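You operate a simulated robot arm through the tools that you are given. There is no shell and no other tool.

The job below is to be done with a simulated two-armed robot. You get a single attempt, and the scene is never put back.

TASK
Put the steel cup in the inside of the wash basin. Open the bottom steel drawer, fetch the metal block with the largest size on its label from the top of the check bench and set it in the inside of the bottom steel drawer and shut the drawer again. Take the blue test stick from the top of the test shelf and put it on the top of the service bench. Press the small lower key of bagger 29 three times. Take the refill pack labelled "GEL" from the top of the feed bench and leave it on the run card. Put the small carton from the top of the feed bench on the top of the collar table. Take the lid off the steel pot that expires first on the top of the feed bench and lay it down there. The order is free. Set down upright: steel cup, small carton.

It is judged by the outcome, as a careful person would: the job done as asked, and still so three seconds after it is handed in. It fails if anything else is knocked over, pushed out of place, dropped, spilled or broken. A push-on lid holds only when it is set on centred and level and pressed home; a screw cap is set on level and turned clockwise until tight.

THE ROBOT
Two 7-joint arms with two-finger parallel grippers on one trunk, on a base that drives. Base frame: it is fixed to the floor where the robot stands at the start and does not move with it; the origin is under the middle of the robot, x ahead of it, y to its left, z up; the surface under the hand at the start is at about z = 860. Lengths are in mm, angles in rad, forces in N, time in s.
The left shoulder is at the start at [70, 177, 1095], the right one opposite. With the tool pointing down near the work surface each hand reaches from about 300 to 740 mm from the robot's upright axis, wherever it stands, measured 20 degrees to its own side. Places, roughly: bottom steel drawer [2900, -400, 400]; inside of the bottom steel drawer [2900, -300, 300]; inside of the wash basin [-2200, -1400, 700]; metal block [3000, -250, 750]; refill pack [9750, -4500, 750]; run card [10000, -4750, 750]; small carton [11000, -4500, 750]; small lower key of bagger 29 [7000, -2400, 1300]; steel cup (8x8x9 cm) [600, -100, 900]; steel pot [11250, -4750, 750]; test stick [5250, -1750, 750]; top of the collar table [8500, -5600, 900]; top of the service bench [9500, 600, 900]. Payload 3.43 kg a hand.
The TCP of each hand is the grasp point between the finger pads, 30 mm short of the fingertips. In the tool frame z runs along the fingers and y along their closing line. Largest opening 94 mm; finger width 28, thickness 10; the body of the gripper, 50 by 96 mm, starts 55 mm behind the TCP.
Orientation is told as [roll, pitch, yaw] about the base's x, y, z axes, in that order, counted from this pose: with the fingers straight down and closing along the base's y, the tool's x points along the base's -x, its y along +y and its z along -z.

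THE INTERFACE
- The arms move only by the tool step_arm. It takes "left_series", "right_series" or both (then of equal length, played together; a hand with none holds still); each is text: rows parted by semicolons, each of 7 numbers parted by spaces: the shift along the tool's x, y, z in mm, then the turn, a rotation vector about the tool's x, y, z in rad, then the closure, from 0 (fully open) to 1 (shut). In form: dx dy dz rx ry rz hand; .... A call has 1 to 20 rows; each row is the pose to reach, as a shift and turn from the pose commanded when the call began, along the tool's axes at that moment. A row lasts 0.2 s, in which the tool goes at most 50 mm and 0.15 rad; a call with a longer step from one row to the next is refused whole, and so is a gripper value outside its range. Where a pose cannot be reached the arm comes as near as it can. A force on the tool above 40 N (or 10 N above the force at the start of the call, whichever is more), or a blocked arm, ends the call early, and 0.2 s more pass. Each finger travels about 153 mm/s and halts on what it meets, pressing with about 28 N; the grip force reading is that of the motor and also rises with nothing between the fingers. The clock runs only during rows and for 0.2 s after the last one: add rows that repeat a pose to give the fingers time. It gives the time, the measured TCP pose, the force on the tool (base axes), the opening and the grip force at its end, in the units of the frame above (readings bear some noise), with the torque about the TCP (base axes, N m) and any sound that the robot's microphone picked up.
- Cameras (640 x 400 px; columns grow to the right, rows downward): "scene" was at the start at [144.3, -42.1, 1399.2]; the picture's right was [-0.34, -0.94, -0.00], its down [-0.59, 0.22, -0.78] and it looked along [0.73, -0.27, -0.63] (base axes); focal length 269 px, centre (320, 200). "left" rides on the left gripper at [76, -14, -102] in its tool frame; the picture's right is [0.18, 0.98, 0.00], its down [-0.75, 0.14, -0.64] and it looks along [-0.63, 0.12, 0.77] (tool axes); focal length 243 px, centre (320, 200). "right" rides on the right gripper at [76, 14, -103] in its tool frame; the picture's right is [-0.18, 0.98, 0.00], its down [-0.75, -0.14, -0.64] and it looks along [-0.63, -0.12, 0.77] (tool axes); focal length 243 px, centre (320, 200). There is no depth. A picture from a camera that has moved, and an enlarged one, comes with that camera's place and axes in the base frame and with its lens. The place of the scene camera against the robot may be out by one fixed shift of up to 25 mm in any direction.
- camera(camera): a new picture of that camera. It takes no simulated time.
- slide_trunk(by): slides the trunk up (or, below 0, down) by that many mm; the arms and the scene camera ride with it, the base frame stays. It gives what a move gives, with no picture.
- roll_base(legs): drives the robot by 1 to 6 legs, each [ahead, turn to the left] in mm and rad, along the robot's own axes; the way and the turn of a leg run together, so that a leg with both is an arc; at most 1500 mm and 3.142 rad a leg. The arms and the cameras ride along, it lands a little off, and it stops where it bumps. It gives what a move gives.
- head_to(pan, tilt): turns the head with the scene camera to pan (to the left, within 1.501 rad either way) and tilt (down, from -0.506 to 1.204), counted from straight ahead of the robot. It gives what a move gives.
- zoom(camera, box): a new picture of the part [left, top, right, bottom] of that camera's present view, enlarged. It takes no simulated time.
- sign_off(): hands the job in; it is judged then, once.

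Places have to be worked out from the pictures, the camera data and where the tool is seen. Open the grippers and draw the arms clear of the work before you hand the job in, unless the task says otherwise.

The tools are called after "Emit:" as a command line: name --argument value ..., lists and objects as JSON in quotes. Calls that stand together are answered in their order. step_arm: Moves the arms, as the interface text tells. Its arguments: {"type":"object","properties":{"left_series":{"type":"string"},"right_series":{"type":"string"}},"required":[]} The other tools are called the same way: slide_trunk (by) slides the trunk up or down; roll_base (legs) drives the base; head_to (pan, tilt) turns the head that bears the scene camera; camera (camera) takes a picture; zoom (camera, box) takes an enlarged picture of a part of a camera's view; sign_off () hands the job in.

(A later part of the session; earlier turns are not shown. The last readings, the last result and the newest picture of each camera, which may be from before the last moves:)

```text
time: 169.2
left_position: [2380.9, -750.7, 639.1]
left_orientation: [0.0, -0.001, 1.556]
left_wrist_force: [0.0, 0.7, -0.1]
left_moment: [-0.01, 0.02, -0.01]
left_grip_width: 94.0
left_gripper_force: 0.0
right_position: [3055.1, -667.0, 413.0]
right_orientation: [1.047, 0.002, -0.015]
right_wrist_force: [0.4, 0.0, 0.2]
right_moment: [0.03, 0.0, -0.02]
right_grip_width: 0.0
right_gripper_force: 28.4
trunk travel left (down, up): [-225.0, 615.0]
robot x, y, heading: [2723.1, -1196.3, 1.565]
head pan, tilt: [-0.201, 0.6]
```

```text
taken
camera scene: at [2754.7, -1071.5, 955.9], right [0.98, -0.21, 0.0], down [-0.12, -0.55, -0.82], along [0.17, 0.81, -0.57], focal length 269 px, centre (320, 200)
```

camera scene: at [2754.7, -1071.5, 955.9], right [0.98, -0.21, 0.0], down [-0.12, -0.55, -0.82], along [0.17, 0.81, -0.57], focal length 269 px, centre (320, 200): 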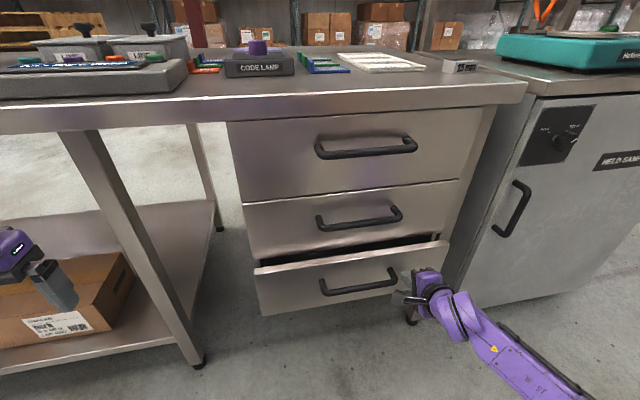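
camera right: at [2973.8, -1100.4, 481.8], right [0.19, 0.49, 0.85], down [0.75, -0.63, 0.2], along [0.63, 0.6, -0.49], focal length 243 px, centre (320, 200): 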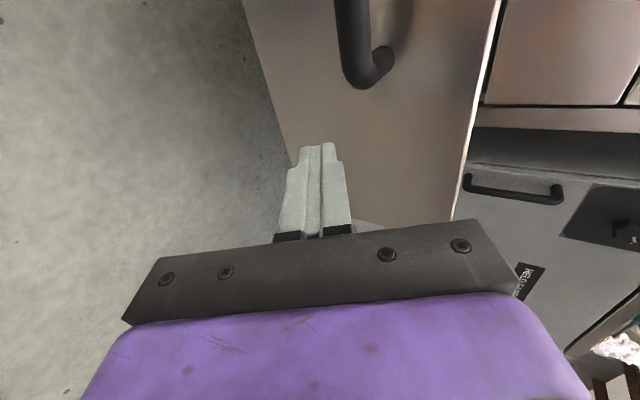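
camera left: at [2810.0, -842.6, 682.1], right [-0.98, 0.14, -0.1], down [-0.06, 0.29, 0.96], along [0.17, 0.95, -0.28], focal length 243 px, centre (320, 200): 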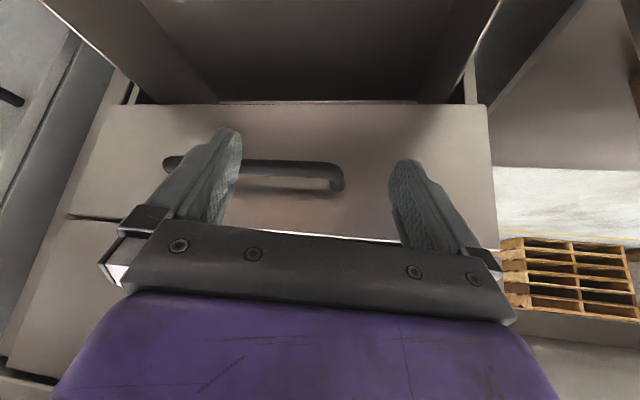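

About 40 mm remain. I go on in smaller steps, watching the force.

Emit:
roll_base --legs '[[25, 0]]'

Emit:
zoom --camera "scene" --box '[220, 160, 480, 322]'

```text
time: 170.0
left_position: [2381.8, -723.7, 638.8]
left_orientation: [0.001, 0.001, 1.557]
left_wrist_force: [-0.2, -0.1, 0.3]
left_moment: [0.0, 0.01, 0.01]
left_grip_width: 93.9
left_gripper_force: 0.0
right_position: [3056.3, -641.2, 413.8]
right_orientation: [1.048, 0.003, -0.013]
right_wrist_force: [1.1, 0.0, 0.7]
right_moment: [0.03, -0.02, -0.02]
right_grip_width: 0.0
right_gripper_force: 27.9
trunk travel left (down, up): [-225.0, 615.0]
robot x, y, heading: [2723.4, -1172.0, 1.563]
head pan, tilt: [-0.201, 0.6]
```

```text
2.46 times, centred on (350, 241) of scene
camera zoom: at [2754.9, -1046.4, 955.9], right [0.98, -0.21, 0.0], down [-0.12, -0.55, -0.82], along [0.17, 0.81, -0.57], focal length 663 px, centre (246, 99)
```

zoom: 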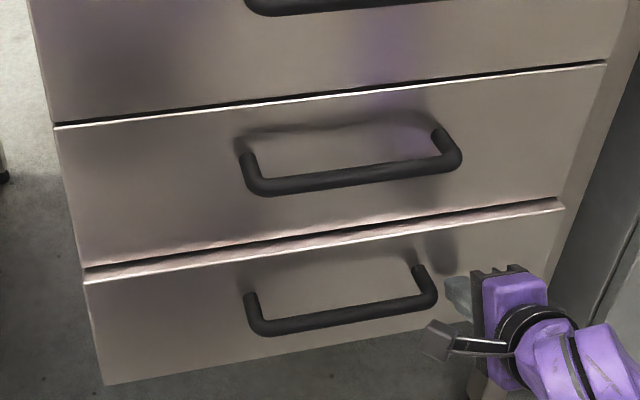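

Only about 10–15 mm are left. I push on by 10 mm.

Emit:
roll_base --legs '[[10, 0]]'

Emit:
zoom --camera "scene" --box '[220, 160, 480, 322]'

```text
time: 170.7
left_position: [2382.4, -713.8, 639.4]
left_orientation: [0.001, 0.001, 1.556]
left_wrist_force: [-0.1, -1.0, 0.8]
left_moment: [0.0, 0.0, -0.02]
left_grip_width: 94.1
left_gripper_force: 0.0
right_position: [3055.2, -631.7, 412.8]
right_orientation: [1.045, 0.001, -0.013]
right_wrist_force: [-0.1, 0.2, 0.0]
right_moment: [0.02, 0.04, 0.01]
right_grip_width: 0.0
right_gripper_force: 27.8
trunk travel left (down, up): [-225.0, 615.0]
robot x, y, heading: [2719.7, -1159.9, 1.57]
head pan, tilt: [-0.201, 0.6]
```

```text
2.46 times, centred on (350, 241) of scene
camera zoom: at [2755.0, -1036.4, 956.0], right [0.98, -0.21, 0.0], down [-0.12, -0.55, -0.82], along [0.17, 0.81, -0.57], focal length 663 px, centre (246, 99)
```

zoom: 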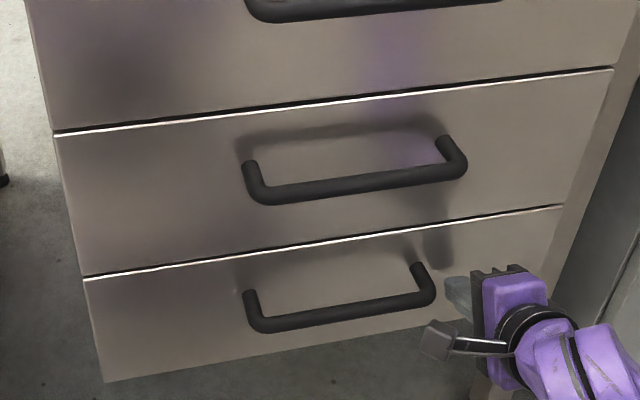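

It looks flush now, but there's no resistance yet; one more small 5 mm nudge to feel the stop.

Emit:
roll_base --legs '[[5, 0]]'

Emit:
zoom --camera "scene" --box '[240, 190, 460, 328]'

```text
time: 171.4
left_position: [2381.3, -709.3, 639.1]
left_orientation: [0.0, -0.001, 1.555]
left_wrist_force: [0.5, -0.7, 1.0]
left_moment: [0.01, 0.0, 0.01]
left_grip_width: 94.1
left_gripper_force: 0.0
right_position: [3057.6, -626.9, 413.8]
right_orientation: [1.048, 0.0, -0.015]
right_wrist_force: [-0.9, -0.5, -0.7]
right_moment: [0.02, 0.0, 0.04]
right_grip_width: 0.2
right_gripper_force: 27.9
trunk travel left (down, up): [-225.0, 615.0]
robot x, y, heading: [2724.5, -1156.1, 1.561]
head pan, tilt: [-0.201, 0.6]
```

```text
2.90 times, centred on (350, 259) of scene
camera zoom: at [2755.0, -1031.4, 956.0], right [0.98, -0.21, 0.0], down [-0.12, -0.55, -0.82], along [0.17, 0.81, -0.57], focal length 781 px, centre (233, 29)
```

zoom: 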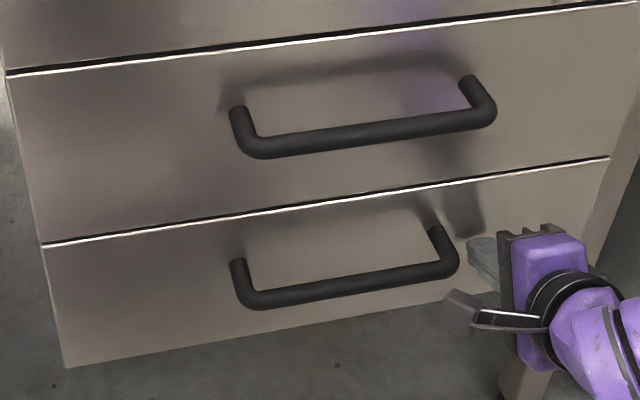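

Emit:
roll_base --legs '[[5, 0]]'

Emit:
zoom --camera "right" --box '[220, 0, 480, 200]'

Emit:
zoom --camera "scene" --box '[380, 190, 480, 252]'

```text
time: 172.3
left_position: [2382.7, -704.6, 640.5]
left_orientation: [0.002, -0.002, 1.553]
left_wrist_force: [0.6, 0.0, -0.3]
left_moment: [-0.01, 0.03, -0.01]
left_grip_width: 93.9
left_gripper_force: 0.1
right_position: [3057.0, -624.5, 412.9]
right_orientation: [1.041, -0.011, -0.009]
right_wrist_force: [-0.8, -8.9, 4.5]
right_moment: [0.08, -0.01, 0.0]
right_grip_width: 0.0
right_gripper_force: 27.9
trunk travel left (down, up): [-225.0, 615.0]
robot x, y, heading: [2720.6, -1149.6, 1.56]
head pan, tilt: [-0.201, 0.6]
stopped in leg 1: the force on the tool passed its limit at 51 N (the readings are from after the stop); the commanded pose is now the measured one
```

```text
2.00 times, centred on (350, 100) of right
camera zoom: at [2978.8, -707.7, 476.2], right [0.18, 0.49, 0.85], down [0.75, -0.63, 0.21], along [0.64, 0.6, -0.48], focal length 485 px, centre (260, 400)
```

zoom: 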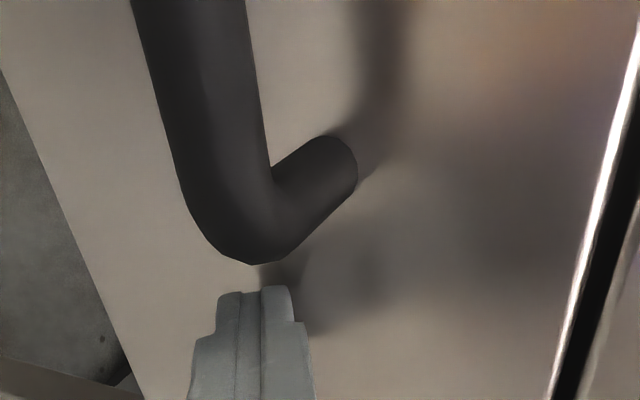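

```text
6.40 times, centred on (430, 221) of scene
camera zoom: at [2755.6, -1028.0, 956.1], right [0.98, -0.21, 0.0], down [-0.12, -0.55, -0.83], along [0.18, 0.81, -0.56], focal length 1724 px, centre (-384, 66)
```

zoom: 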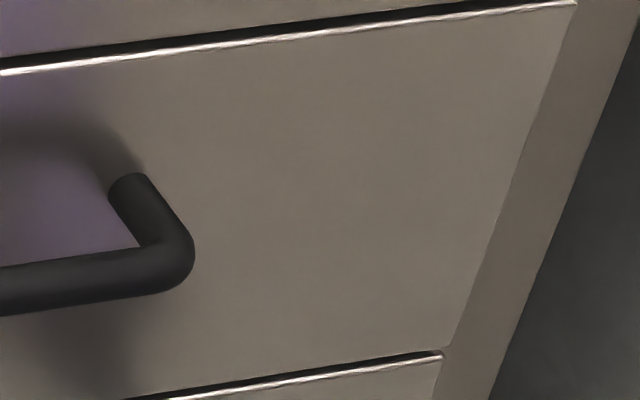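

The push met the stop at 51 N, so the drawer is fully shut and flush. I back away, raise the trunk and bring the right hand back to pointing down.

Emit:
roll_base --legs '[[-350, 0]]'

Emit:
slide_trunk --by 400

Emit:
slide_trunk --by 100

Emit:
step_arm --right_series "0 0 0 0.149 0 0 1; 0 0 0 0.299 0 0 0.5; 0 0 0 0.449 0 0 0; 0 0 0 0.598 0 0 0; 0 0 0 0.748 0 0 0; 0 0 0 0.898 0 0 0; 0 0 0 1.047 0 0 0; 0 0 0 1.047 0 0 0"

Emit:
camera --camera "scene"

```text
time: 174.6
left_position: [2380.5, -1038.8, 640.5]
left_orientation: [0.0, -0.001, 1.546]
left_wrist_force: [-0.3, -0.3, -0.2]
left_moment: [0.01, -0.01, -0.01]
left_grip_width: 94.1
left_gripper_force: 0.1
right_position: [3055.6, -964.8, 414.0]
right_orientation: [1.04, -0.01, -0.017]
right_wrist_force: [-0.5, 0.6, 0.1]
right_moment: [0.01, 0.0, 0.02]
right_grip_width: 0.0
right_gripper_force: 28.0
trunk travel left (down, up): [-225.0, 615.0]
robot x, y, heading: [2716.9, -1490.2, 1.55]
head pan, tilt: [-0.201, 0.6]
```

```text
time: 178.4
left_position: [2380.1, -1039.4, 1038.9]
left_orientation: [0.0, -0.002, 1.545]
left_wrist_force: [-0.3, 1.1, -1.1]
left_moment: [-0.04, -0.01, 0.0]
left_grip_width: 94.3
left_gripper_force: 0.0
right_position: [3054.4, -965.7, 812.6]
right_orientation: [1.039, -0.01, -0.017]
right_wrist_force: [-0.7, 0.6, 0.4]
right_moment: [0.0, -0.01, 0.03]
right_grip_width: 0.2
right_gripper_force: 28.1
trunk travel left (down, up): [-625.0, 215.0]
robot x, y, heading: [2717.3, -1486.9, 1.545]
head pan, tilt: [-0.201, 0.6]
```

```text
time: 179.7
left_position: [2381.3, -1040.0, 1140.3]
left_orientation: [-0.002, 0.0, 1.546]
left_wrist_force: [-0.1, 0.3, 0.2]
left_moment: [0.01, -0.01, 0.02]
left_grip_width: 94.1
left_gripper_force: 0.0
right_position: [3055.0, -964.8, 911.7]
right_orientation: [1.039, -0.011, -0.018]
right_wrist_force: [-0.3, 0.3, 0.4]
right_moment: [0.01, -0.02, -0.02]
right_grip_width: 0.0
right_gripper_force: 27.8
trunk travel left (down, up): [-725.0, 115.0]
robot x, y, heading: [2717.6, -1487.8, 1.547]
head pan, tilt: [-0.201, 0.6]
```

```text
time: 181.5
left_position: [2379.1, -1039.2, 1138.8]
left_orientation: [-0.003, -0.002, 1.543]
left_wrist_force: [0.4, -0.4, -1.3]
left_moment: [-0.03, -0.01, 0.0]
left_grip_width: 93.8
left_gripper_force: 0.1
right_position: [3055.8, -965.5, 912.6]
right_orientation: [-0.008, -0.008, -0.018]
right_wrist_force: [0.5, 0.5, 0.1]
right_moment: [0.02, -0.02, -0.01]
right_grip_width: 94.0
right_gripper_force: 0.0
right hand out of reach, approached as far as the arm can: row 1, 2, 3, 4
trunk travel left (down, up): [-725.0, 115.0]
robot x, y, heading: [2718.3, -1489.3, 1.553]
head pan, tilt: [-0.201, 0.6]
```

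```text
taken
camera scene: at [2749.4, -1364.0, 1455.9], right [0.98, -0.22, 0.0], down [-0.12, -0.55, -0.82], along [0.18, 0.8, -0.57], focal length 269 px, centre (320, 200)
```

scene: 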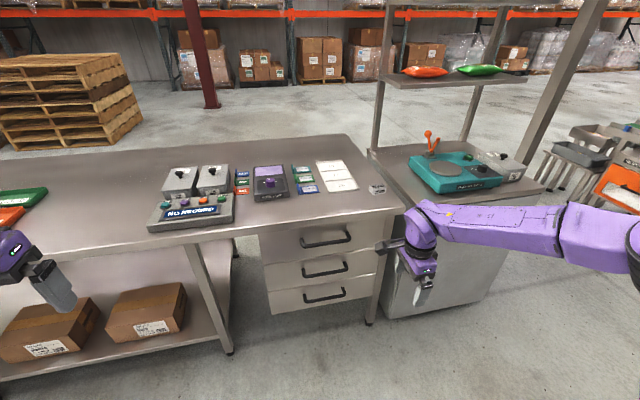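

The drawer is shut and the bench undisturbed. I turn the right hand back to its standard yaw and raise it to travel height.

Emit:
step_arm --right_series "2 -8 -20 0 0 -0.143 0; 5 -16 -40 0 0 -0.286 0; 8 -24 -60 0 0 -0.429 0; 10 -32 -80 0 0 -0.571 0; 13 -40 -100 0 0 -0.714 0; 16 -48 -120 0 0 -0.857 0; 18 -56 -140 0 0 -1.0 0; 21 -64 -160 0 0 -1.143 0; 24 -72 -180 0 0 -1.286 0; 26 -80 -200 0 0 -1.429 0; 28 -85 -215 0 0 -1.571 0; 28 -85 -215 0 0 -1.571 0"

Emit:
head_to --pan -1.2 --tilt 0.3

Emit:
camera --camera "scene"

```text
time: 184.1
left_position: [2379.7, -1039.4, 1139.4]
left_orientation: [0.0, -0.002, 1.544]
left_wrist_force: [1.1, -0.1, 0.7]
left_moment: [-0.01, -0.01, 0.02]
left_grip_width: 94.1
left_gripper_force: 0.0
right_position: [3028.7, -1042.7, 1112.7]
right_orientation: [-0.011, 0.007, 1.414]
right_wrist_force: [0.4, 0.1, -0.6]
right_moment: [0.0, 0.0, 0.01]
right_grip_width: 94.0
right_gripper_force: 0.0
right hand out of reach, approached as far as the arm can: row 11, 12
trunk travel left (down, up): [-725.0, 115.0]
robot x, y, heading: [2718.9, -1486.8, 1.544]
head pan, tilt: [-0.201, 0.6]
```

```text
time: 185.4
left_position: [2380.6, -1038.6, 1138.8]
left_orientation: [0.0, -0.001, 1.544]
left_wrist_force: [0.8, 0.0, 0.1]
left_moment: [-0.02, -0.01, 0.0]
left_grip_width: 93.9
left_gripper_force: 0.0
right_position: [3028.3, -1043.7, 1113.0]
right_orientation: [-0.011, 0.004, 1.412]
right_wrist_force: [0.1, -0.9, 0.0]
right_moment: [0.02, -0.03, 0.0]
right_grip_width: 93.9
right_gripper_force: 0.0
trunk travel left (down, up): [-725.0, 115.0]
robot x, y, heading: [2717.2, -1492.1, 1.556]
head pan, tilt: [-1.201, 0.3]
```

```text
taken
camera scene: at [2819.5, -1419.1, 1483.5], right [0.34, -0.94, 0.0], down [-0.28, -0.1, -0.96], along [0.9, 0.33, -0.3], focal length 269 px, centre (320, 200)
```

scene: 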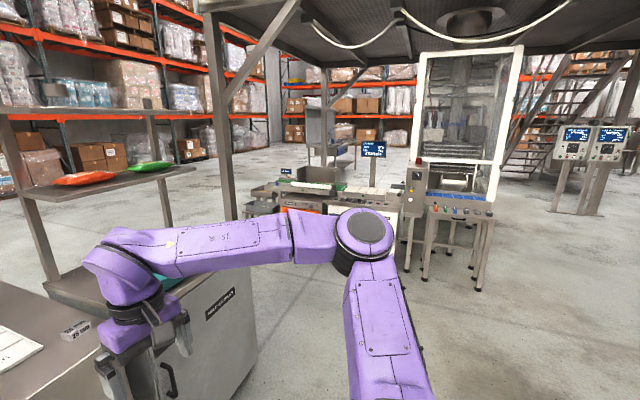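

Both hands are at travel height. I turn the base toward +x to look for the test shelf.

Emit:
roll_base --legs '[[0, -1.55]]'

Emit:
head_to --pan -0.2 --tilt 0.25

Emit:
camera --camera "scene"

```text
time: 189.6
left_position: [3173.1, -1160.9, 1139.9]
left_orientation: [0.002, -0.002, -0.045]
left_wrist_force: [0.1, 0.7, -0.2]
left_moment: [-0.01, 0.02, 0.01]
left_grip_width: 94.0
left_gripper_force: 0.2
right_position: [3157.7, -1807.7, 1113.5]
right_orientation: [-0.009, 0.005, -0.177]
right_wrist_force: [0.3, 0.9, -0.7]
right_moment: [0.0, -0.01, -0.03]
right_grip_width: 94.0
right_gripper_force: 0.1
trunk travel left (down, up): [-725.0, 115.0]
robot x, y, heading: [2719.8, -1488.8, -0.04]
head pan, tilt: [-1.201, 0.3]
```

```text
time: 190.9
left_position: [3172.1, -1160.9, 1139.7]
left_orientation: [-0.003, -0.002, -0.043]
left_wrist_force: [-0.3, -0.1, -0.4]
left_moment: [-0.01, 0.03, 0.0]
left_grip_width: 94.0
left_gripper_force: 0.0
right_position: [3157.6, -1809.0, 1112.7]
right_orientation: [-0.011, 0.006, -0.178]
right_wrist_force: [0.7, -1.0, 0.0]
right_moment: [-0.01, 0.02, 0.0]
right_grip_width: 94.2
right_gripper_force: 0.1
trunk travel left (down, up): [-725.0, 115.0]
robot x, y, heading: [2720.3, -1488.7, -0.036]
head pan, tilt: [-0.201, 0.25]
```

```text
taken
camera scene: at [2871.5, -1525.8, 1488.2], right [-0.24, -0.97, 0.0], down [-0.24, 0.06, -0.97], along [0.94, -0.23, -0.25], focal length 269 px, centre (320, 200)
```

scene: 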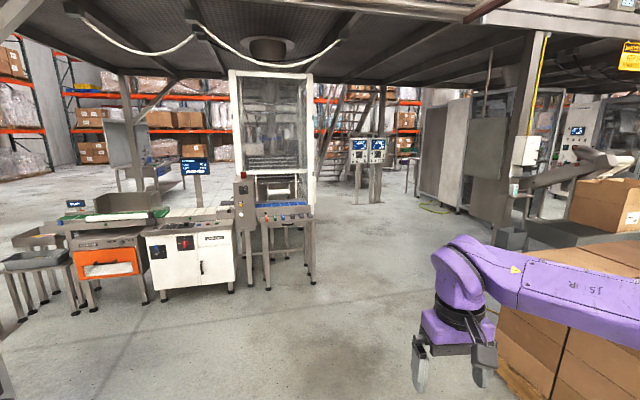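

A small shelf with items stands under the detector around image (285, 215) — likely the test shelf. Zooming in.

Emit:
zoom --camera "scene" --box '[220, 150, 340, 300]'

Emit:
zoom --camera "scene" --box '[330, 90, 540, 220]'

```text
2.67 times, centred on (280, 225) of scene
camera zoom: at [2871.5, -1525.8, 1488.2], right [-0.24, -0.97, 0.0], down [-0.24, 0.06, -0.97], along [0.94, -0.23, -0.25], focal length 718 px, centre (427, 133)
```

zoom: 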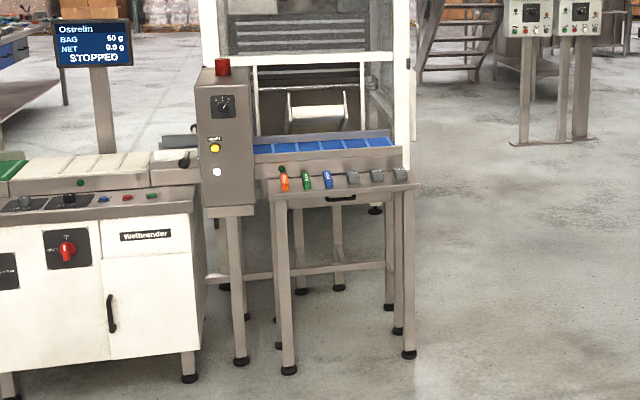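

```text
3.05 times, centred on (435, 155) of scene
camera zoom: at [2871.5, -1525.8, 1488.2], right [-0.24, -0.97, 0.0], down [-0.24, 0.06, -0.97], along [0.94, -0.23, -0.25], focal length 821 px, centre (-30, 337)
```

zoom: 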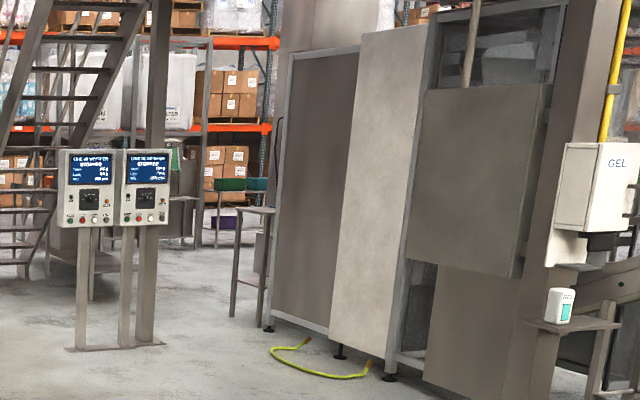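

The test shelf (front at x≈5235, y -1583…-2036) holds orange, green and blue sticks. I drive over to stand in front of it, a bit to the right so the left hand serves the blue one.

Emit:
roll_base --legs '[[0, -0.2], [1000, 0], [800, 0], [0, 0.24]]'

Emit:
head_to --pan 0.15 --tilt 0.6

Emit:
camera --camera "scene"

```text
time: 201.6
left_position: [4906.5, -1483.6, 1140.7]
left_orientation: [0.0, -0.002, 0.06]
left_wrist_force: [-0.6, 0.2, -0.3]
left_moment: [0.04, -0.01, 0.0]
left_grip_width: 94.2
left_gripper_force: 0.1
right_position: [4958.7, -2129.8, 1112.7]
right_orientation: [-0.01, 0.006, -0.071]
right_wrist_force: [0.4, -0.2, -0.3]
right_moment: [-0.01, 0.0, -0.01]
right_grip_width: 94.0
right_gripper_force: 0.1
trunk travel left (down, up): [-725.0, 115.0]
robot x, y, heading: [4485.8, -1862.0, 0.063]
head pan, tilt: [-0.201, 0.25]
```

```text
time: 202.4
left_position: [4905.5, -1482.7, 1140.9]
left_orientation: [0.0, -0.002, 0.06]
left_wrist_force: [0.0, -1.9, -0.5]
left_moment: [-0.01, 0.02, -0.02]
left_grip_width: 93.7
left_gripper_force: 0.1
right_position: [4959.1, -2128.6, 1113.2]
right_orientation: [-0.013, 0.007, -0.071]
right_wrist_force: [-0.2, 0.6, 0.0]
right_moment: [0.05, 0.01, 0.01]
right_grip_width: 94.1
right_gripper_force: 0.1
trunk travel left (down, up): [-725.0, 115.0]
robot x, y, heading: [4487.3, -1855.1, 0.063]
head pan, tilt: [0.15, 0.6]
```

```text
taken
camera scene: at [4637.6, -1848.3, 1456.1], right [0.21, -0.98, 0.0], down [-0.55, -0.12, -0.83], along [0.81, 0.18, -0.56], focal length 269 px, centre (320, 200)
```

scene: 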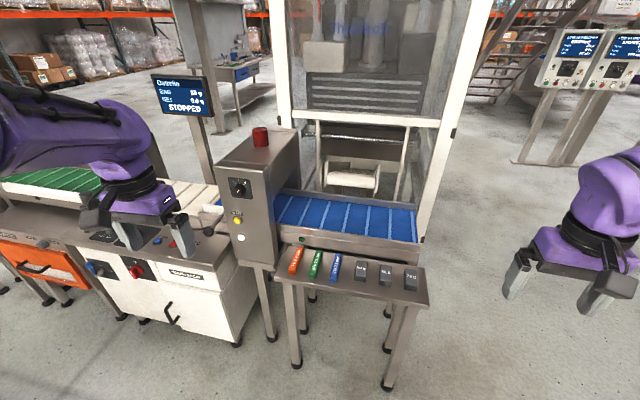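

Emit:
zoom --camera "scene" --box '[270, 230, 430, 330]'

```text
4.00 times, centred on (350, 280) of scene
camera zoom: at [4637.6, -1848.3, 1456.1], right [0.21, -0.98, 0.0], down [-0.55, -0.12, -0.83], along [0.81, 0.18, -0.56], focal length 1077 px, centre (200, -120)
```

zoom: 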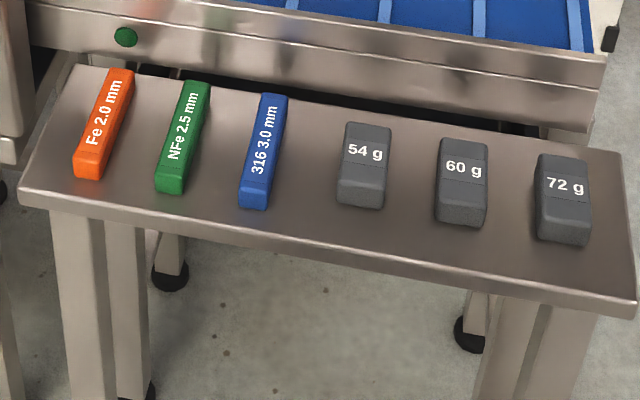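

The blue stick ("316 3.0 mm") lies along x at about [5245, -1765]; neighbours are 65 mm apart so I'll use a narrow opening. I turn slightly right and move nearer.

Emit:
roll_base --legs '[[0, -0.2], [130, 0]]'

Emit:
head_to --pan 0.2 --tilt 0.7

Emit:
camera --camera "scene"

Emit:
camera --camera "left"

```text
time: 204.4
left_position: [5103.4, -1592.5, 1140.0]
left_orientation: [0.0, -0.004, -0.139]
left_wrist_force: [-0.4, 0.2, 0.3]
left_moment: [-0.04, -0.05, 0.0]
left_grip_width: 94.2
left_gripper_force: 0.0
right_position: [5025.8, -2234.9, 1113.9]
right_orientation: [-0.011, 0.004, -0.274]
right_wrist_force: [0.2, 0.7, 0.5]
right_moment: [0.0, 0.0, -0.01]
right_grip_width: 94.1
right_gripper_force: 0.1
trunk travel left (down, up): [-725.0, 115.0]
robot x, y, heading: [4624.5, -1876.9, -0.136]
head pan, tilt: [0.15, 0.6]
```

```text
time: 205.1
left_position: [5106.0, -1592.1, 1139.1]
left_orientation: [-0.001, -0.001, -0.139]
left_wrist_force: [0.4, 0.3, -0.4]
left_moment: [0.0, -0.01, 0.02]
left_grip_width: 93.8
left_gripper_force: 0.1
right_position: [5027.7, -2234.6, 1112.8]
right_orientation: [-0.012, 0.005, -0.271]
right_wrist_force: [-0.6, 0.5, -0.8]
right_moment: [-0.01, 0.0, -0.01]
right_grip_width: 94.1
right_gripper_force: 0.0
trunk travel left (down, up): [-725.0, 115.0]
robot x, y, heading: [4618.3, -1874.4, -0.135]
head pan, tilt: [0.201, 0.7]
```

```text
taken
camera scene: at [4768.6, -1889.5, 1447.3], right [0.07, -1.0, 0.0], down [-0.64, -0.04, -0.76], along [0.76, 0.05, -0.64], focal length 269 px, centre (320, 200)
```

scene: 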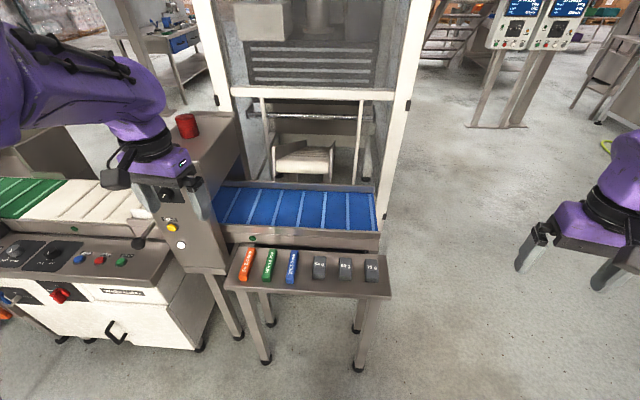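

```text
taken
camera left: at [5028.4, -1594.7, 1242.2], right [-0.04, 1.0, 0.0], down [0.77, 0.03, 0.64], along [0.64, 0.03, -0.77], focal length 243 px, centre (320, 200)
```

left: 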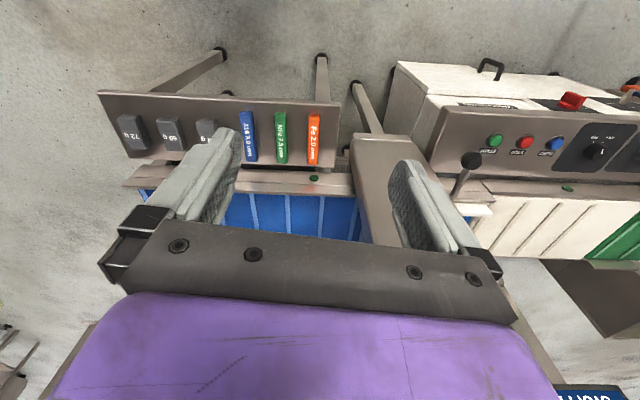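

The blue stick sits near [5272, -1746] on a shelf at roughly z≈735. I move the left hand sideways away from the control box first, then forward above the stick, narrowing the fingers.

Emit:
step_arm --left_series "-5 -38 0 0 0 0 0.2; -10 -76 0 0 0 0 0.47; -16 -114 0 0 0 0 0.47; -21 -152 0 0 0 0 0.47; -53 -148 20 0 0 -0.03 0.47; -85 -144 45 0 0 -0.06 0.47; -117 -139 70 0 0 -0.09 0.47; -148 -135 95 0 0 -0.12 0.47; -178 -130 120 0 0 -0.139 0.47; -178 -130 140 0 0 -0.139 0.47; -178 -130 140 0 0 -0.139 0.47"

Emit:
camera --camera "left"

Emit:
camera --camera "scene"

```text
time: 207.5
left_position: [5264.5, -1744.3, 1001.1]
left_orientation: [-0.001, -0.002, -0.002]
left_wrist_force: [0.1, -0.1, 0.4]
left_moment: [0.0, -0.01, 0.03]
left_grip_width: 49.7
left_gripper_force: 0.1
left hand out of reach, approached as far as the arm can: row 4
right_position: [5027.2, -2235.7, 1113.3]
right_orientation: [-0.011, 0.003, -0.272]
right_wrist_force: [-0.8, 0.0, 0.2]
right_moment: [0.0, 0.01, 0.03]
right_grip_width: 94.1
right_gripper_force: 0.1
trunk travel left (down, up): [-725.0, 115.0]
robot x, y, heading: [4620.2, -1877.3, -0.137]
head pan, tilt: [0.201, 0.7]
```

```text
taken
camera left: at [5187.0, -1757.6, 1103.2], right [-0.18, 0.98, 0.0], down [0.75, 0.14, 0.64], along [0.63, 0.12, -0.77], focal length 243 px, centre (320, 200)
```

left: 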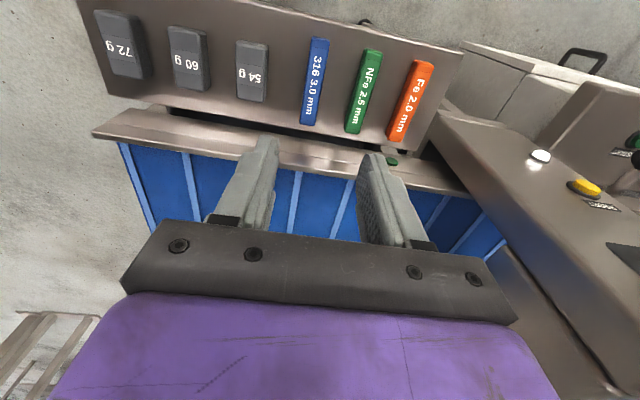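

```text
taken
camera scene: at [4767.8, -1889.5, 1447.4], right [0.07, -1.0, 0.0], down [-0.64, -0.04, -0.76], along [0.76, 0.05, -0.64], focal length 269 px, centre (320, 200)
```

scene: 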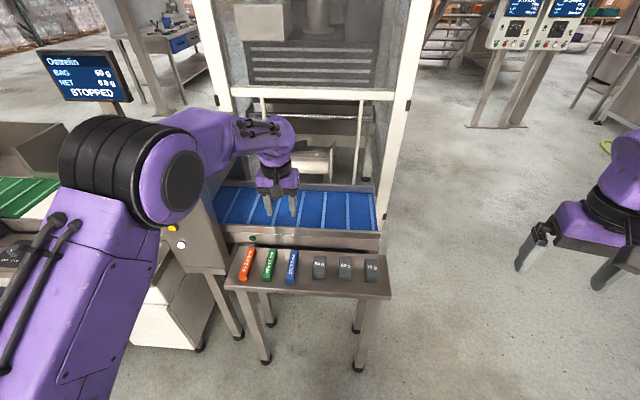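

Emit:
zoom --camera "left" --box '[220, 20, 420, 145]'

```text
3.20 times, centred on (320, 82) of left
camera zoom: at [5187.0, -1757.6, 1103.2], right [-0.18, 0.98, 0.0], down [0.75, 0.14, 0.64], along [0.63, 0.12, -0.77], focal length 776 px, centre (320, 576)
```

zoom: 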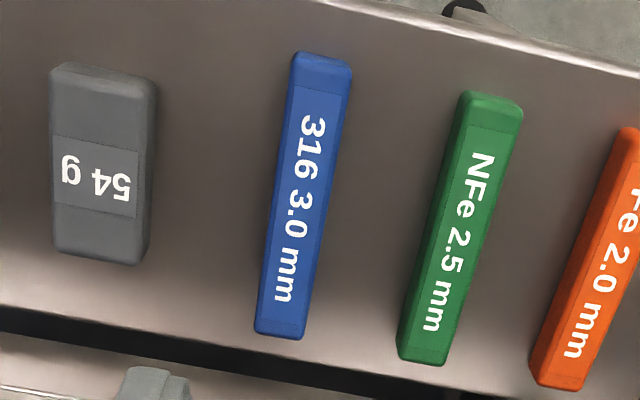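

The stick is aligned with x, centred at about [5287, -1747], top near z≈742. I descend to 850 and re-measure from closer.

Emit:
step_arm --left_series "-7 -1 37 0 0 0 0.47; -14 -2 75 0 0 0 0.47; -20 -3 112 0 0 0 0.47; -20 -3 150 0 0 0 0.47; -20 -3 150 0 0 0 0.47"

Emit:
camera --camera "left"

Emit:
zoom --camera "left" --box '[240, 40, 400, 140]'

Emit:
camera --camera "scene"

```text
time: 208.7
left_position: [5283.0, -1747.4, 850.4]
left_orientation: [0.002, -0.003, -0.002]
left_wrist_force: [-0.5, 0.0, -0.2]
left_moment: [0.02, 0.01, 0.0]
left_grip_width: 50.0
left_gripper_force: 0.0
right_position: [5027.6, -2235.0, 1113.7]
right_orientation: [-0.01, 0.006, -0.273]
right_wrist_force: [0.5, -0.1, -1.5]
right_moment: [-0.01, 0.0, 0.04]
right_grip_width: 94.0
right_gripper_force: 0.0
trunk travel left (down, up): [-725.0, 115.0]
robot x, y, heading: [4624.5, -1875.3, -0.127]
head pan, tilt: [0.201, 0.7]
```

```text
taken
camera left: at [5206.3, -1761.9, 953.0], right [-0.18, 0.98, 0.0], down [0.75, 0.14, 0.64], along [0.63, 0.12, -0.77], focal length 243 px, centre (320, 200)
```

left: 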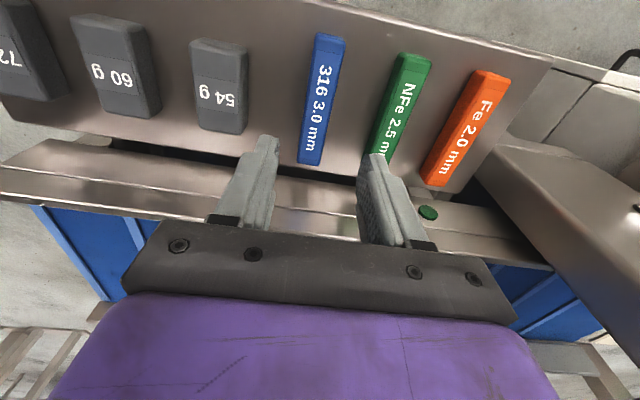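

```text
4.00 times, centred on (320, 90) of left
camera zoom: at [5206.3, -1761.9, 953.0], right [-0.18, 0.98, 0.0], down [0.75, 0.14, 0.64], along [0.63, 0.12, -0.77], focal length 970 px, centre (320, 640)
```

zoom: 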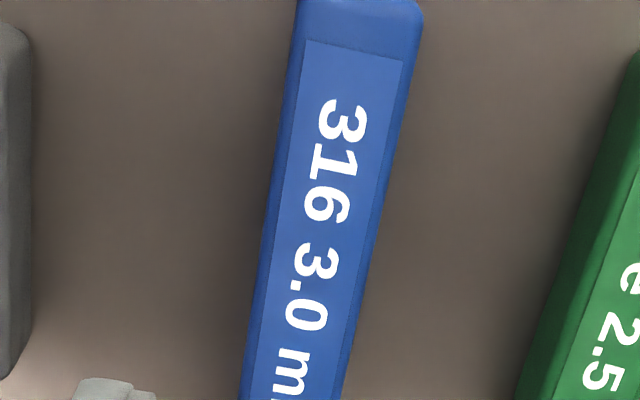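

```text
taken
camera scene: at [4767.1, -1889.7, 1447.5], right [0.07, -1.0, 0.0], down [-0.64, -0.04, -0.77], along [0.76, 0.05, -0.64], focal length 269 px, centre (320, 200)
```

scene: 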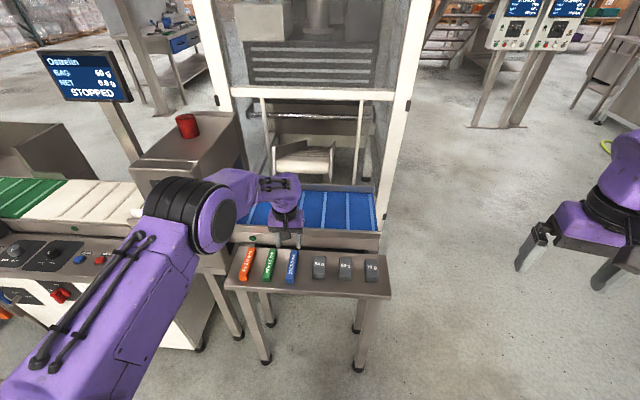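

I check the metal ledge of the conveyor next to the shelf, to be sure the hand doesn't run into it.

Emit:
zoom --camera "left" --box '[120, 100, 520, 280]'

Emit:
zoom --camera "scene" --box '[200, 160, 400, 310]'

```text
1.60 times, centred on (320, 190) of left
camera zoom: at [5206.3, -1761.9, 953.0], right [-0.18, 0.98, 0.0], down [0.75, 0.14, 0.64], along [0.63, 0.12, -0.77], focal length 388 px, centre (320, 216)
```

zoom: 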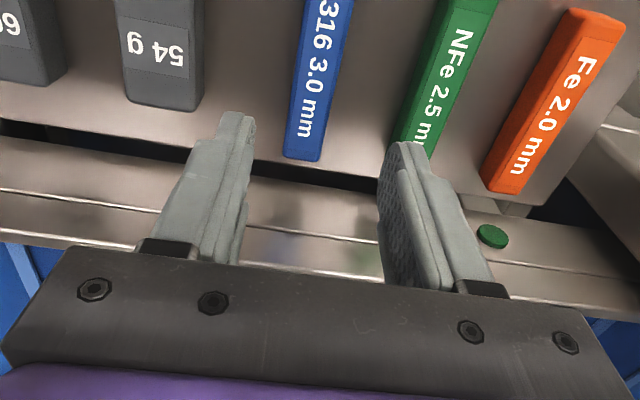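

```text
2.67 times, centred on (300, 235) of scene
camera zoom: at [4767.1, -1889.7, 1447.5], right [0.07, -1.0, 0.0], down [-0.64, -0.04, -0.77], along [0.76, 0.05, -0.64], focal length 718 px, centre (373, 107)
```

zoom: 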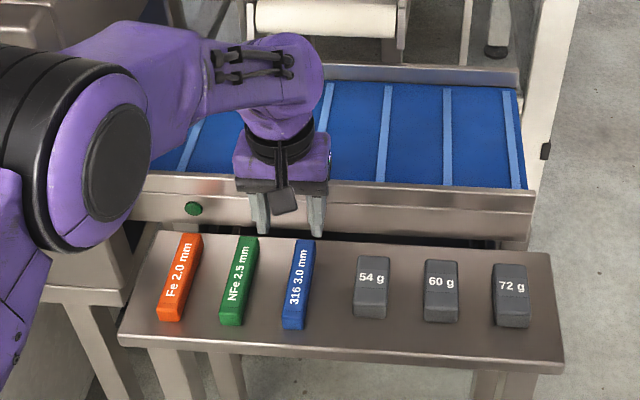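

The conveyor side is at x≈5352, leaving over 40 mm to the hand. I lower to z=790, centring on y≈-1749.

Emit:
step_arm --left_series "0 -1 20 0 0 0 0.47; 0 -1.5 40 0 0 0 0.47; 0 -1.5 60 0 0 0 0.47; 0 -1.5 60 0 0 0 0.47"

Emit:
camera --camera "left"

Emit:
zoom --camera "scene" --box '[240, 200, 340, 300]'

```text
time: 209.7
left_position: [5282.0, -1751.1, 791.6]
left_orientation: [-0.001, -0.002, -0.002]
left_wrist_force: [0.1, 0.6, 0.4]
left_moment: [0.0, -0.01, 0.0]
left_grip_width: 49.9
left_gripper_force: 0.1
right_position: [5026.7, -2234.7, 1113.6]
right_orientation: [-0.011, 0.005, -0.273]
right_wrist_force: [-1.0, 0.1, 0.1]
right_moment: [-0.03, -0.03, 0.01]
right_grip_width: 94.2
right_gripper_force: 0.0
trunk travel left (down, up): [-725.0, 115.0]
robot x, y, heading: [4618.3, -1876.7, -0.135]
head pan, tilt: [0.201, 0.7]
```

```text
taken
camera left: at [5205.9, -1763.4, 893.2], right [-0.18, 0.98, 0.0], down [0.75, 0.14, 0.64], along [0.63, 0.12, -0.77], focal length 243 px, centre (320, 200)
```

left: 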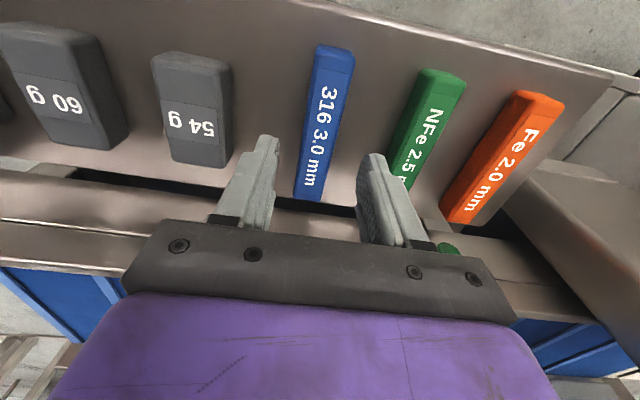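

```text
4.00 times, centred on (290, 250) of scene
camera zoom: at [4767.6, -1889.6, 1447.4], right [0.07, -1.0, 0.0], down [-0.64, -0.04, -0.76], along [0.76, 0.05, -0.64], focal length 1077 px, centre (440, 0)
```

zoom: 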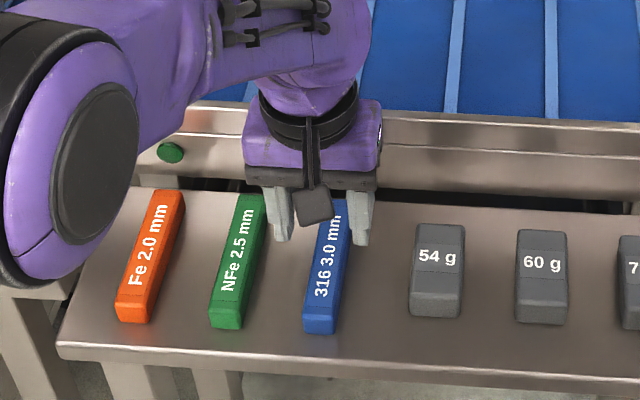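

Aligned laterally. I descend in small steps, watching the force, since the exact shelf height is uncertain.

Emit:
step_arm --left_series "-3 0 10 0 0 0 0.47; -4 0 20 0 0 0 0.47; -4 0 26 0 0 0 0.47; -4 0 26 0 0 0 0.47"

Emit:
zoom --camera "scene" --box '[240, 200, 340, 300]'

Emit:
camera --camera "left"

```text
time: 210.7
left_position: [5286.8, -1749.5, 763.7]
left_orientation: [0.001, -0.001, -0.001]
left_wrist_force: [0.5, 1.5, -0.3]
left_moment: [0.0, -0.01, 0.0]
left_grip_width: 50.0
left_gripper_force: 0.0
right_position: [5028.3, -2235.4, 1113.3]
right_orientation: [-0.012, 0.005, -0.271]
right_wrist_force: [-0.2, -1.1, 0.1]
right_moment: [0.01, 0.0, 0.02]
right_grip_width: 94.0
right_gripper_force: 0.1
trunk travel left (down, up): [-725.0, 115.0]
robot x, y, heading: [4620.8, -1874.5, -0.13]
head pan, tilt: [0.201, 0.7]
```

```text
4.00 times, centred on (290, 250) of scene
camera zoom: at [4767.9, -1889.6, 1447.4], right [0.07, -1.0, 0.0], down [-0.64, -0.04, -0.76], along [0.76, 0.05, -0.64], focal length 1077 px, centre (440, 0)
```

zoom: 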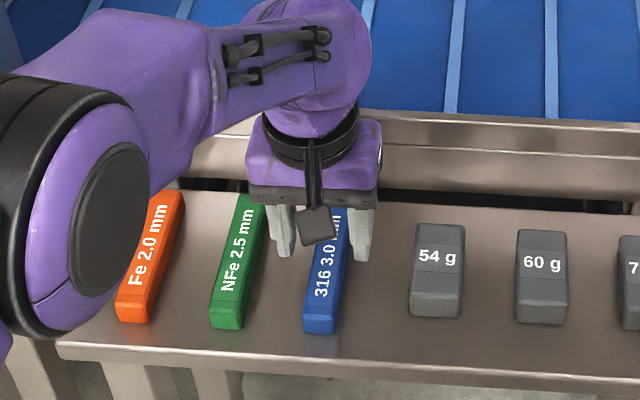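

```text
taken
camera left: at [5211.2, -1761.8, 866.2], right [-0.18, 0.98, 0.0], down [0.75, 0.14, 0.64], along [0.63, 0.12, -0.77], focal length 243 px, centre (320, 200)
```

left: 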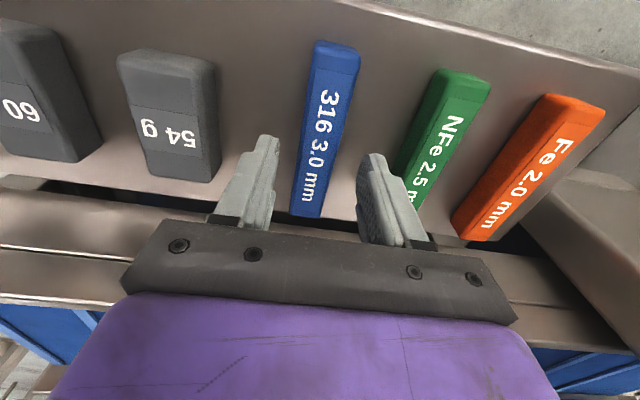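

Emit:
step_arm --left_series "0 0 4 0 0 0 0.47; 0 0 8 0 0 0 0.47; 0 0 11 0 0 0 0.47; 0 0 11 0 0 0 0.47"

Emit:
camera --camera "left"

Emit:
zoom --camera "scene" --box '[260, 220, 340, 290]'

```text
time: 211.7
left_position: [5288.1, -1750.9, 752.7]
left_orientation: [0.0, -0.002, -0.001]
left_wrist_force: [-0.9, -0.3, -0.9]
left_moment: [0.0, 0.01, 0.02]
left_grip_width: 49.9
left_gripper_force: 0.0
right_position: [5025.9, -2234.9, 1113.2]
right_orientation: [-0.01, 0.006, -0.273]
right_wrist_force: [-0.7, 0.0, 0.0]
right_moment: [0.04, 0.01, -0.03]
right_grip_width: 94.0
right_gripper_force: 0.0
trunk travel left (down, up): [-725.0, 115.0]
robot x, y, heading: [4616.1, -1878.7, -0.137]
head pan, tilt: [0.201, 0.7]
```

```text
taken
camera left: at [5211.7, -1763.7, 854.6], right [-0.18, 0.98, 0.0], down [0.75, 0.14, 0.64], along [0.63, 0.12, -0.77], focal length 243 px, centre (320, 200)
```

left: 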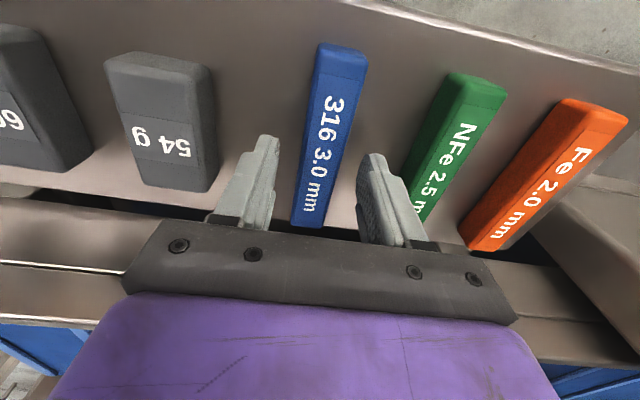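

```text
5.71 times, centred on (300, 255) of scene
camera zoom: at [4767.8, -1889.6, 1447.4], right [0.07, -1.0, 0.0], down [-0.64, -0.04, -0.76], along [0.76, 0.05, -0.64], focal length 1539 px, centre (434, -114)
```

zoom: 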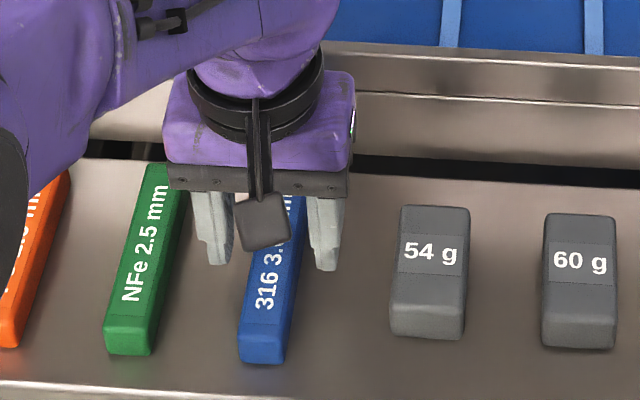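

Emit:
step_arm --left_series "0 2 3 0 0 0 0.47; 0 2 6 0 0 0 0.47; 0 2 9 0 0 0 0.47; 0 2 9 0 0 0 0.47"

Emit:
zoom --camera "left" --box '[220, 90, 420, 240]'

Emit:
zoom --camera "scene" --box '[260, 220, 340, 290]'

```text
time: 212.7
left_position: [5287.4, -1749.0, 744.0]
left_orientation: [-0.001, -0.001, -0.002]
left_wrist_force: [0.0, -0.3, 0.6]
left_moment: [0.01, 0.0, 0.0]
left_grip_width: 49.7
left_gripper_force: 0.0
right_position: [5025.9, -2234.9, 1112.8]
right_orientation: [-0.01, 0.005, -0.271]
right_wrist_force: [1.1, -0.3, 0.3]
right_moment: [-0.01, -0.02, 0.01]
right_grip_width: 93.9
right_gripper_force: 0.1
trunk travel left (down, up): [-725.0, 115.0]
robot x, y, heading: [4618.9, -1878.1, -0.133]
head pan, tilt: [0.201, 0.7]
```

```text
2.67 times, centred on (320, 165) of left
camera zoom: at [5211.7, -1761.4, 846.0], right [-0.18, 0.98, 0.0], down [0.75, 0.14, 0.64], along [0.63, 0.12, -0.77], focal length 647 px, centre (320, 293)
```

zoom: 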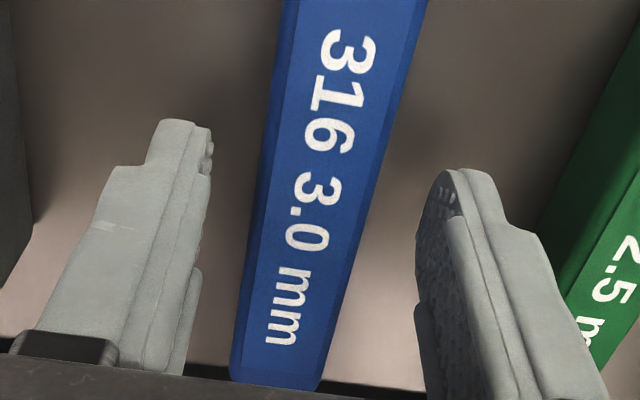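

```text
5.71 times, centred on (300, 255) of scene
camera zoom: at [4767.8, -1889.6, 1447.4], right [0.07, -1.0, 0.0], down [-0.64, -0.04, -0.76], along [0.76, 0.05, -0.64], focal length 1539 px, centre (434, -114)
```

zoom: 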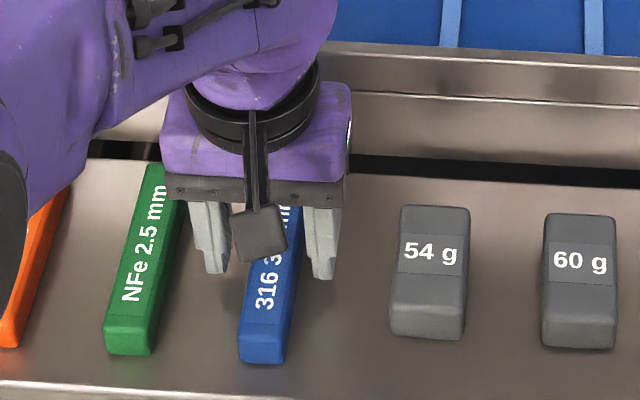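

Emit:
step_arm --left_series "0 0 2 0 0 0 0.47; 0 0 4 0 0 0 0.47; 0 0 6 0 0 0 0.47; 0 0 6 0 0 0 0.47"

Emit:
zoom --camera "left" --box '[220, 90, 420, 240]'

Emit:
zoom --camera "scene" --box '[260, 220, 340, 290]'

```text
time: 213.7
left_position: [5287.8, -1748.6, 737.5]
left_orientation: [-0.001, -0.001, -0.003]
left_wrist_force: [-0.4, -0.4, 0.1]
left_moment: [0.01, 0.02, 0.0]
left_grip_width: 49.8
left_gripper_force: 0.1
right_position: [5026.2, -2236.4, 1112.6]
right_orientation: [-0.012, 0.007, -0.272]
right_wrist_force: [-0.4, -0.6, 0.5]
right_moment: [-0.01, -0.03, -0.01]
right_grip_width: 93.9
right_gripper_force: 0.1
trunk travel left (down, up): [-725.0, 115.0]
robot x, y, heading: [4620.0, -1876.9, -0.135]
head pan, tilt: [0.201, 0.7]
```

```text
2.67 times, centred on (320, 165) of left
camera zoom: at [5212.3, -1761.0, 840.1], right [-0.18, 0.98, 0.0], down [0.75, 0.14, 0.64], along [0.63, 0.12, -0.77], focal length 647 px, centre (320, 293)
```

zoom: 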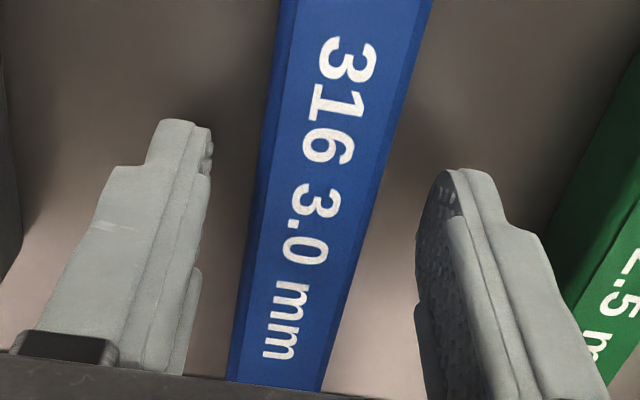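

```text
5.71 times, centred on (300, 255) of scene
camera zoom: at [4767.8, -1889.6, 1447.4], right [0.07, -1.0, 0.0], down [-0.64, -0.04, -0.76], along [0.76, 0.05, -0.64], focal length 1539 px, centre (434, -114)
```

zoom: 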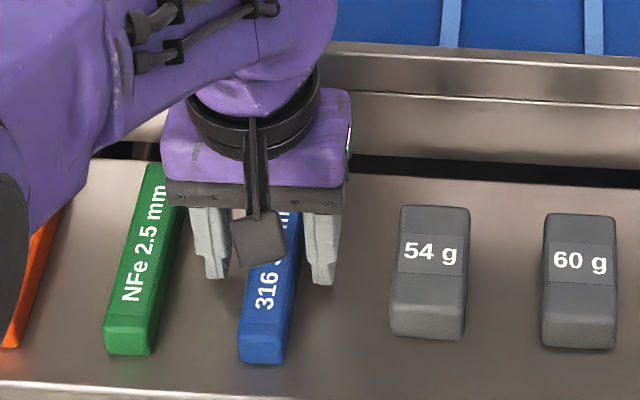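

Combining the views, the shelf top is at about z≈700 and the stick top at ≈720; the fingertips are at 707. I go 3 mm lower and close.

Emit:
step_arm --left_series "0 0 2 0 0 0 0.47; 0 0 3 0 0 0 0.47; 0 0 3 0 0 0 0.6; 0 0 3 0 0 0 0.75; 0 0 3 0 0 0 1; 0 0 3 0 0 0 1; 0 0 3 0 0 0 1"

Emit:
camera --camera "left"

```text
time: 215.3
left_position: [5287.5, -1748.5, 735.2]
left_orientation: [-0.001, 0.0, -0.001]
left_wrist_force: [-0.1, -1.0, 0.1]
left_moment: [0.02, 0.06, 0.0]
left_grip_width: 25.2
left_gripper_force: 27.4
right_position: [5026.0, -2235.4, 1112.7]
right_orientation: [-0.01, 0.005, -0.271]
right_wrist_force: [-0.3, -0.3, -0.2]
right_moment: [-0.01, -0.01, -0.02]
right_grip_width: 93.8
right_gripper_force: 0.0
trunk travel left (down, up): [-725.0, 115.0]
robot x, y, heading: [4618.9, -1873.5, -0.131]
head pan, tilt: [0.201, 0.7]
```

```text
taken
camera left: at [5211.8, -1762.3, 837.6], right [-0.18, 0.98, 0.0], down [0.75, 0.14, 0.64], along [0.63, 0.12, -0.77], focal length 243 px, centre (320, 200)
```

left: 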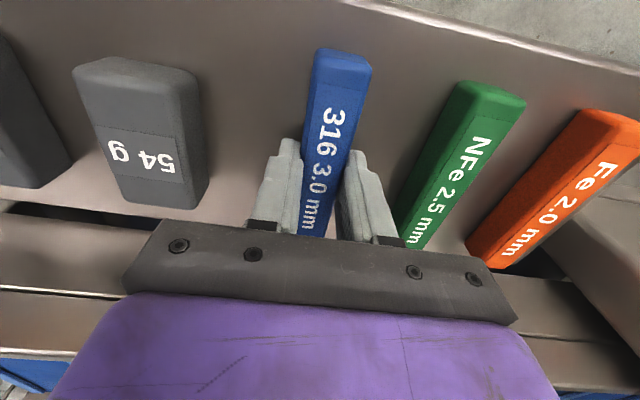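

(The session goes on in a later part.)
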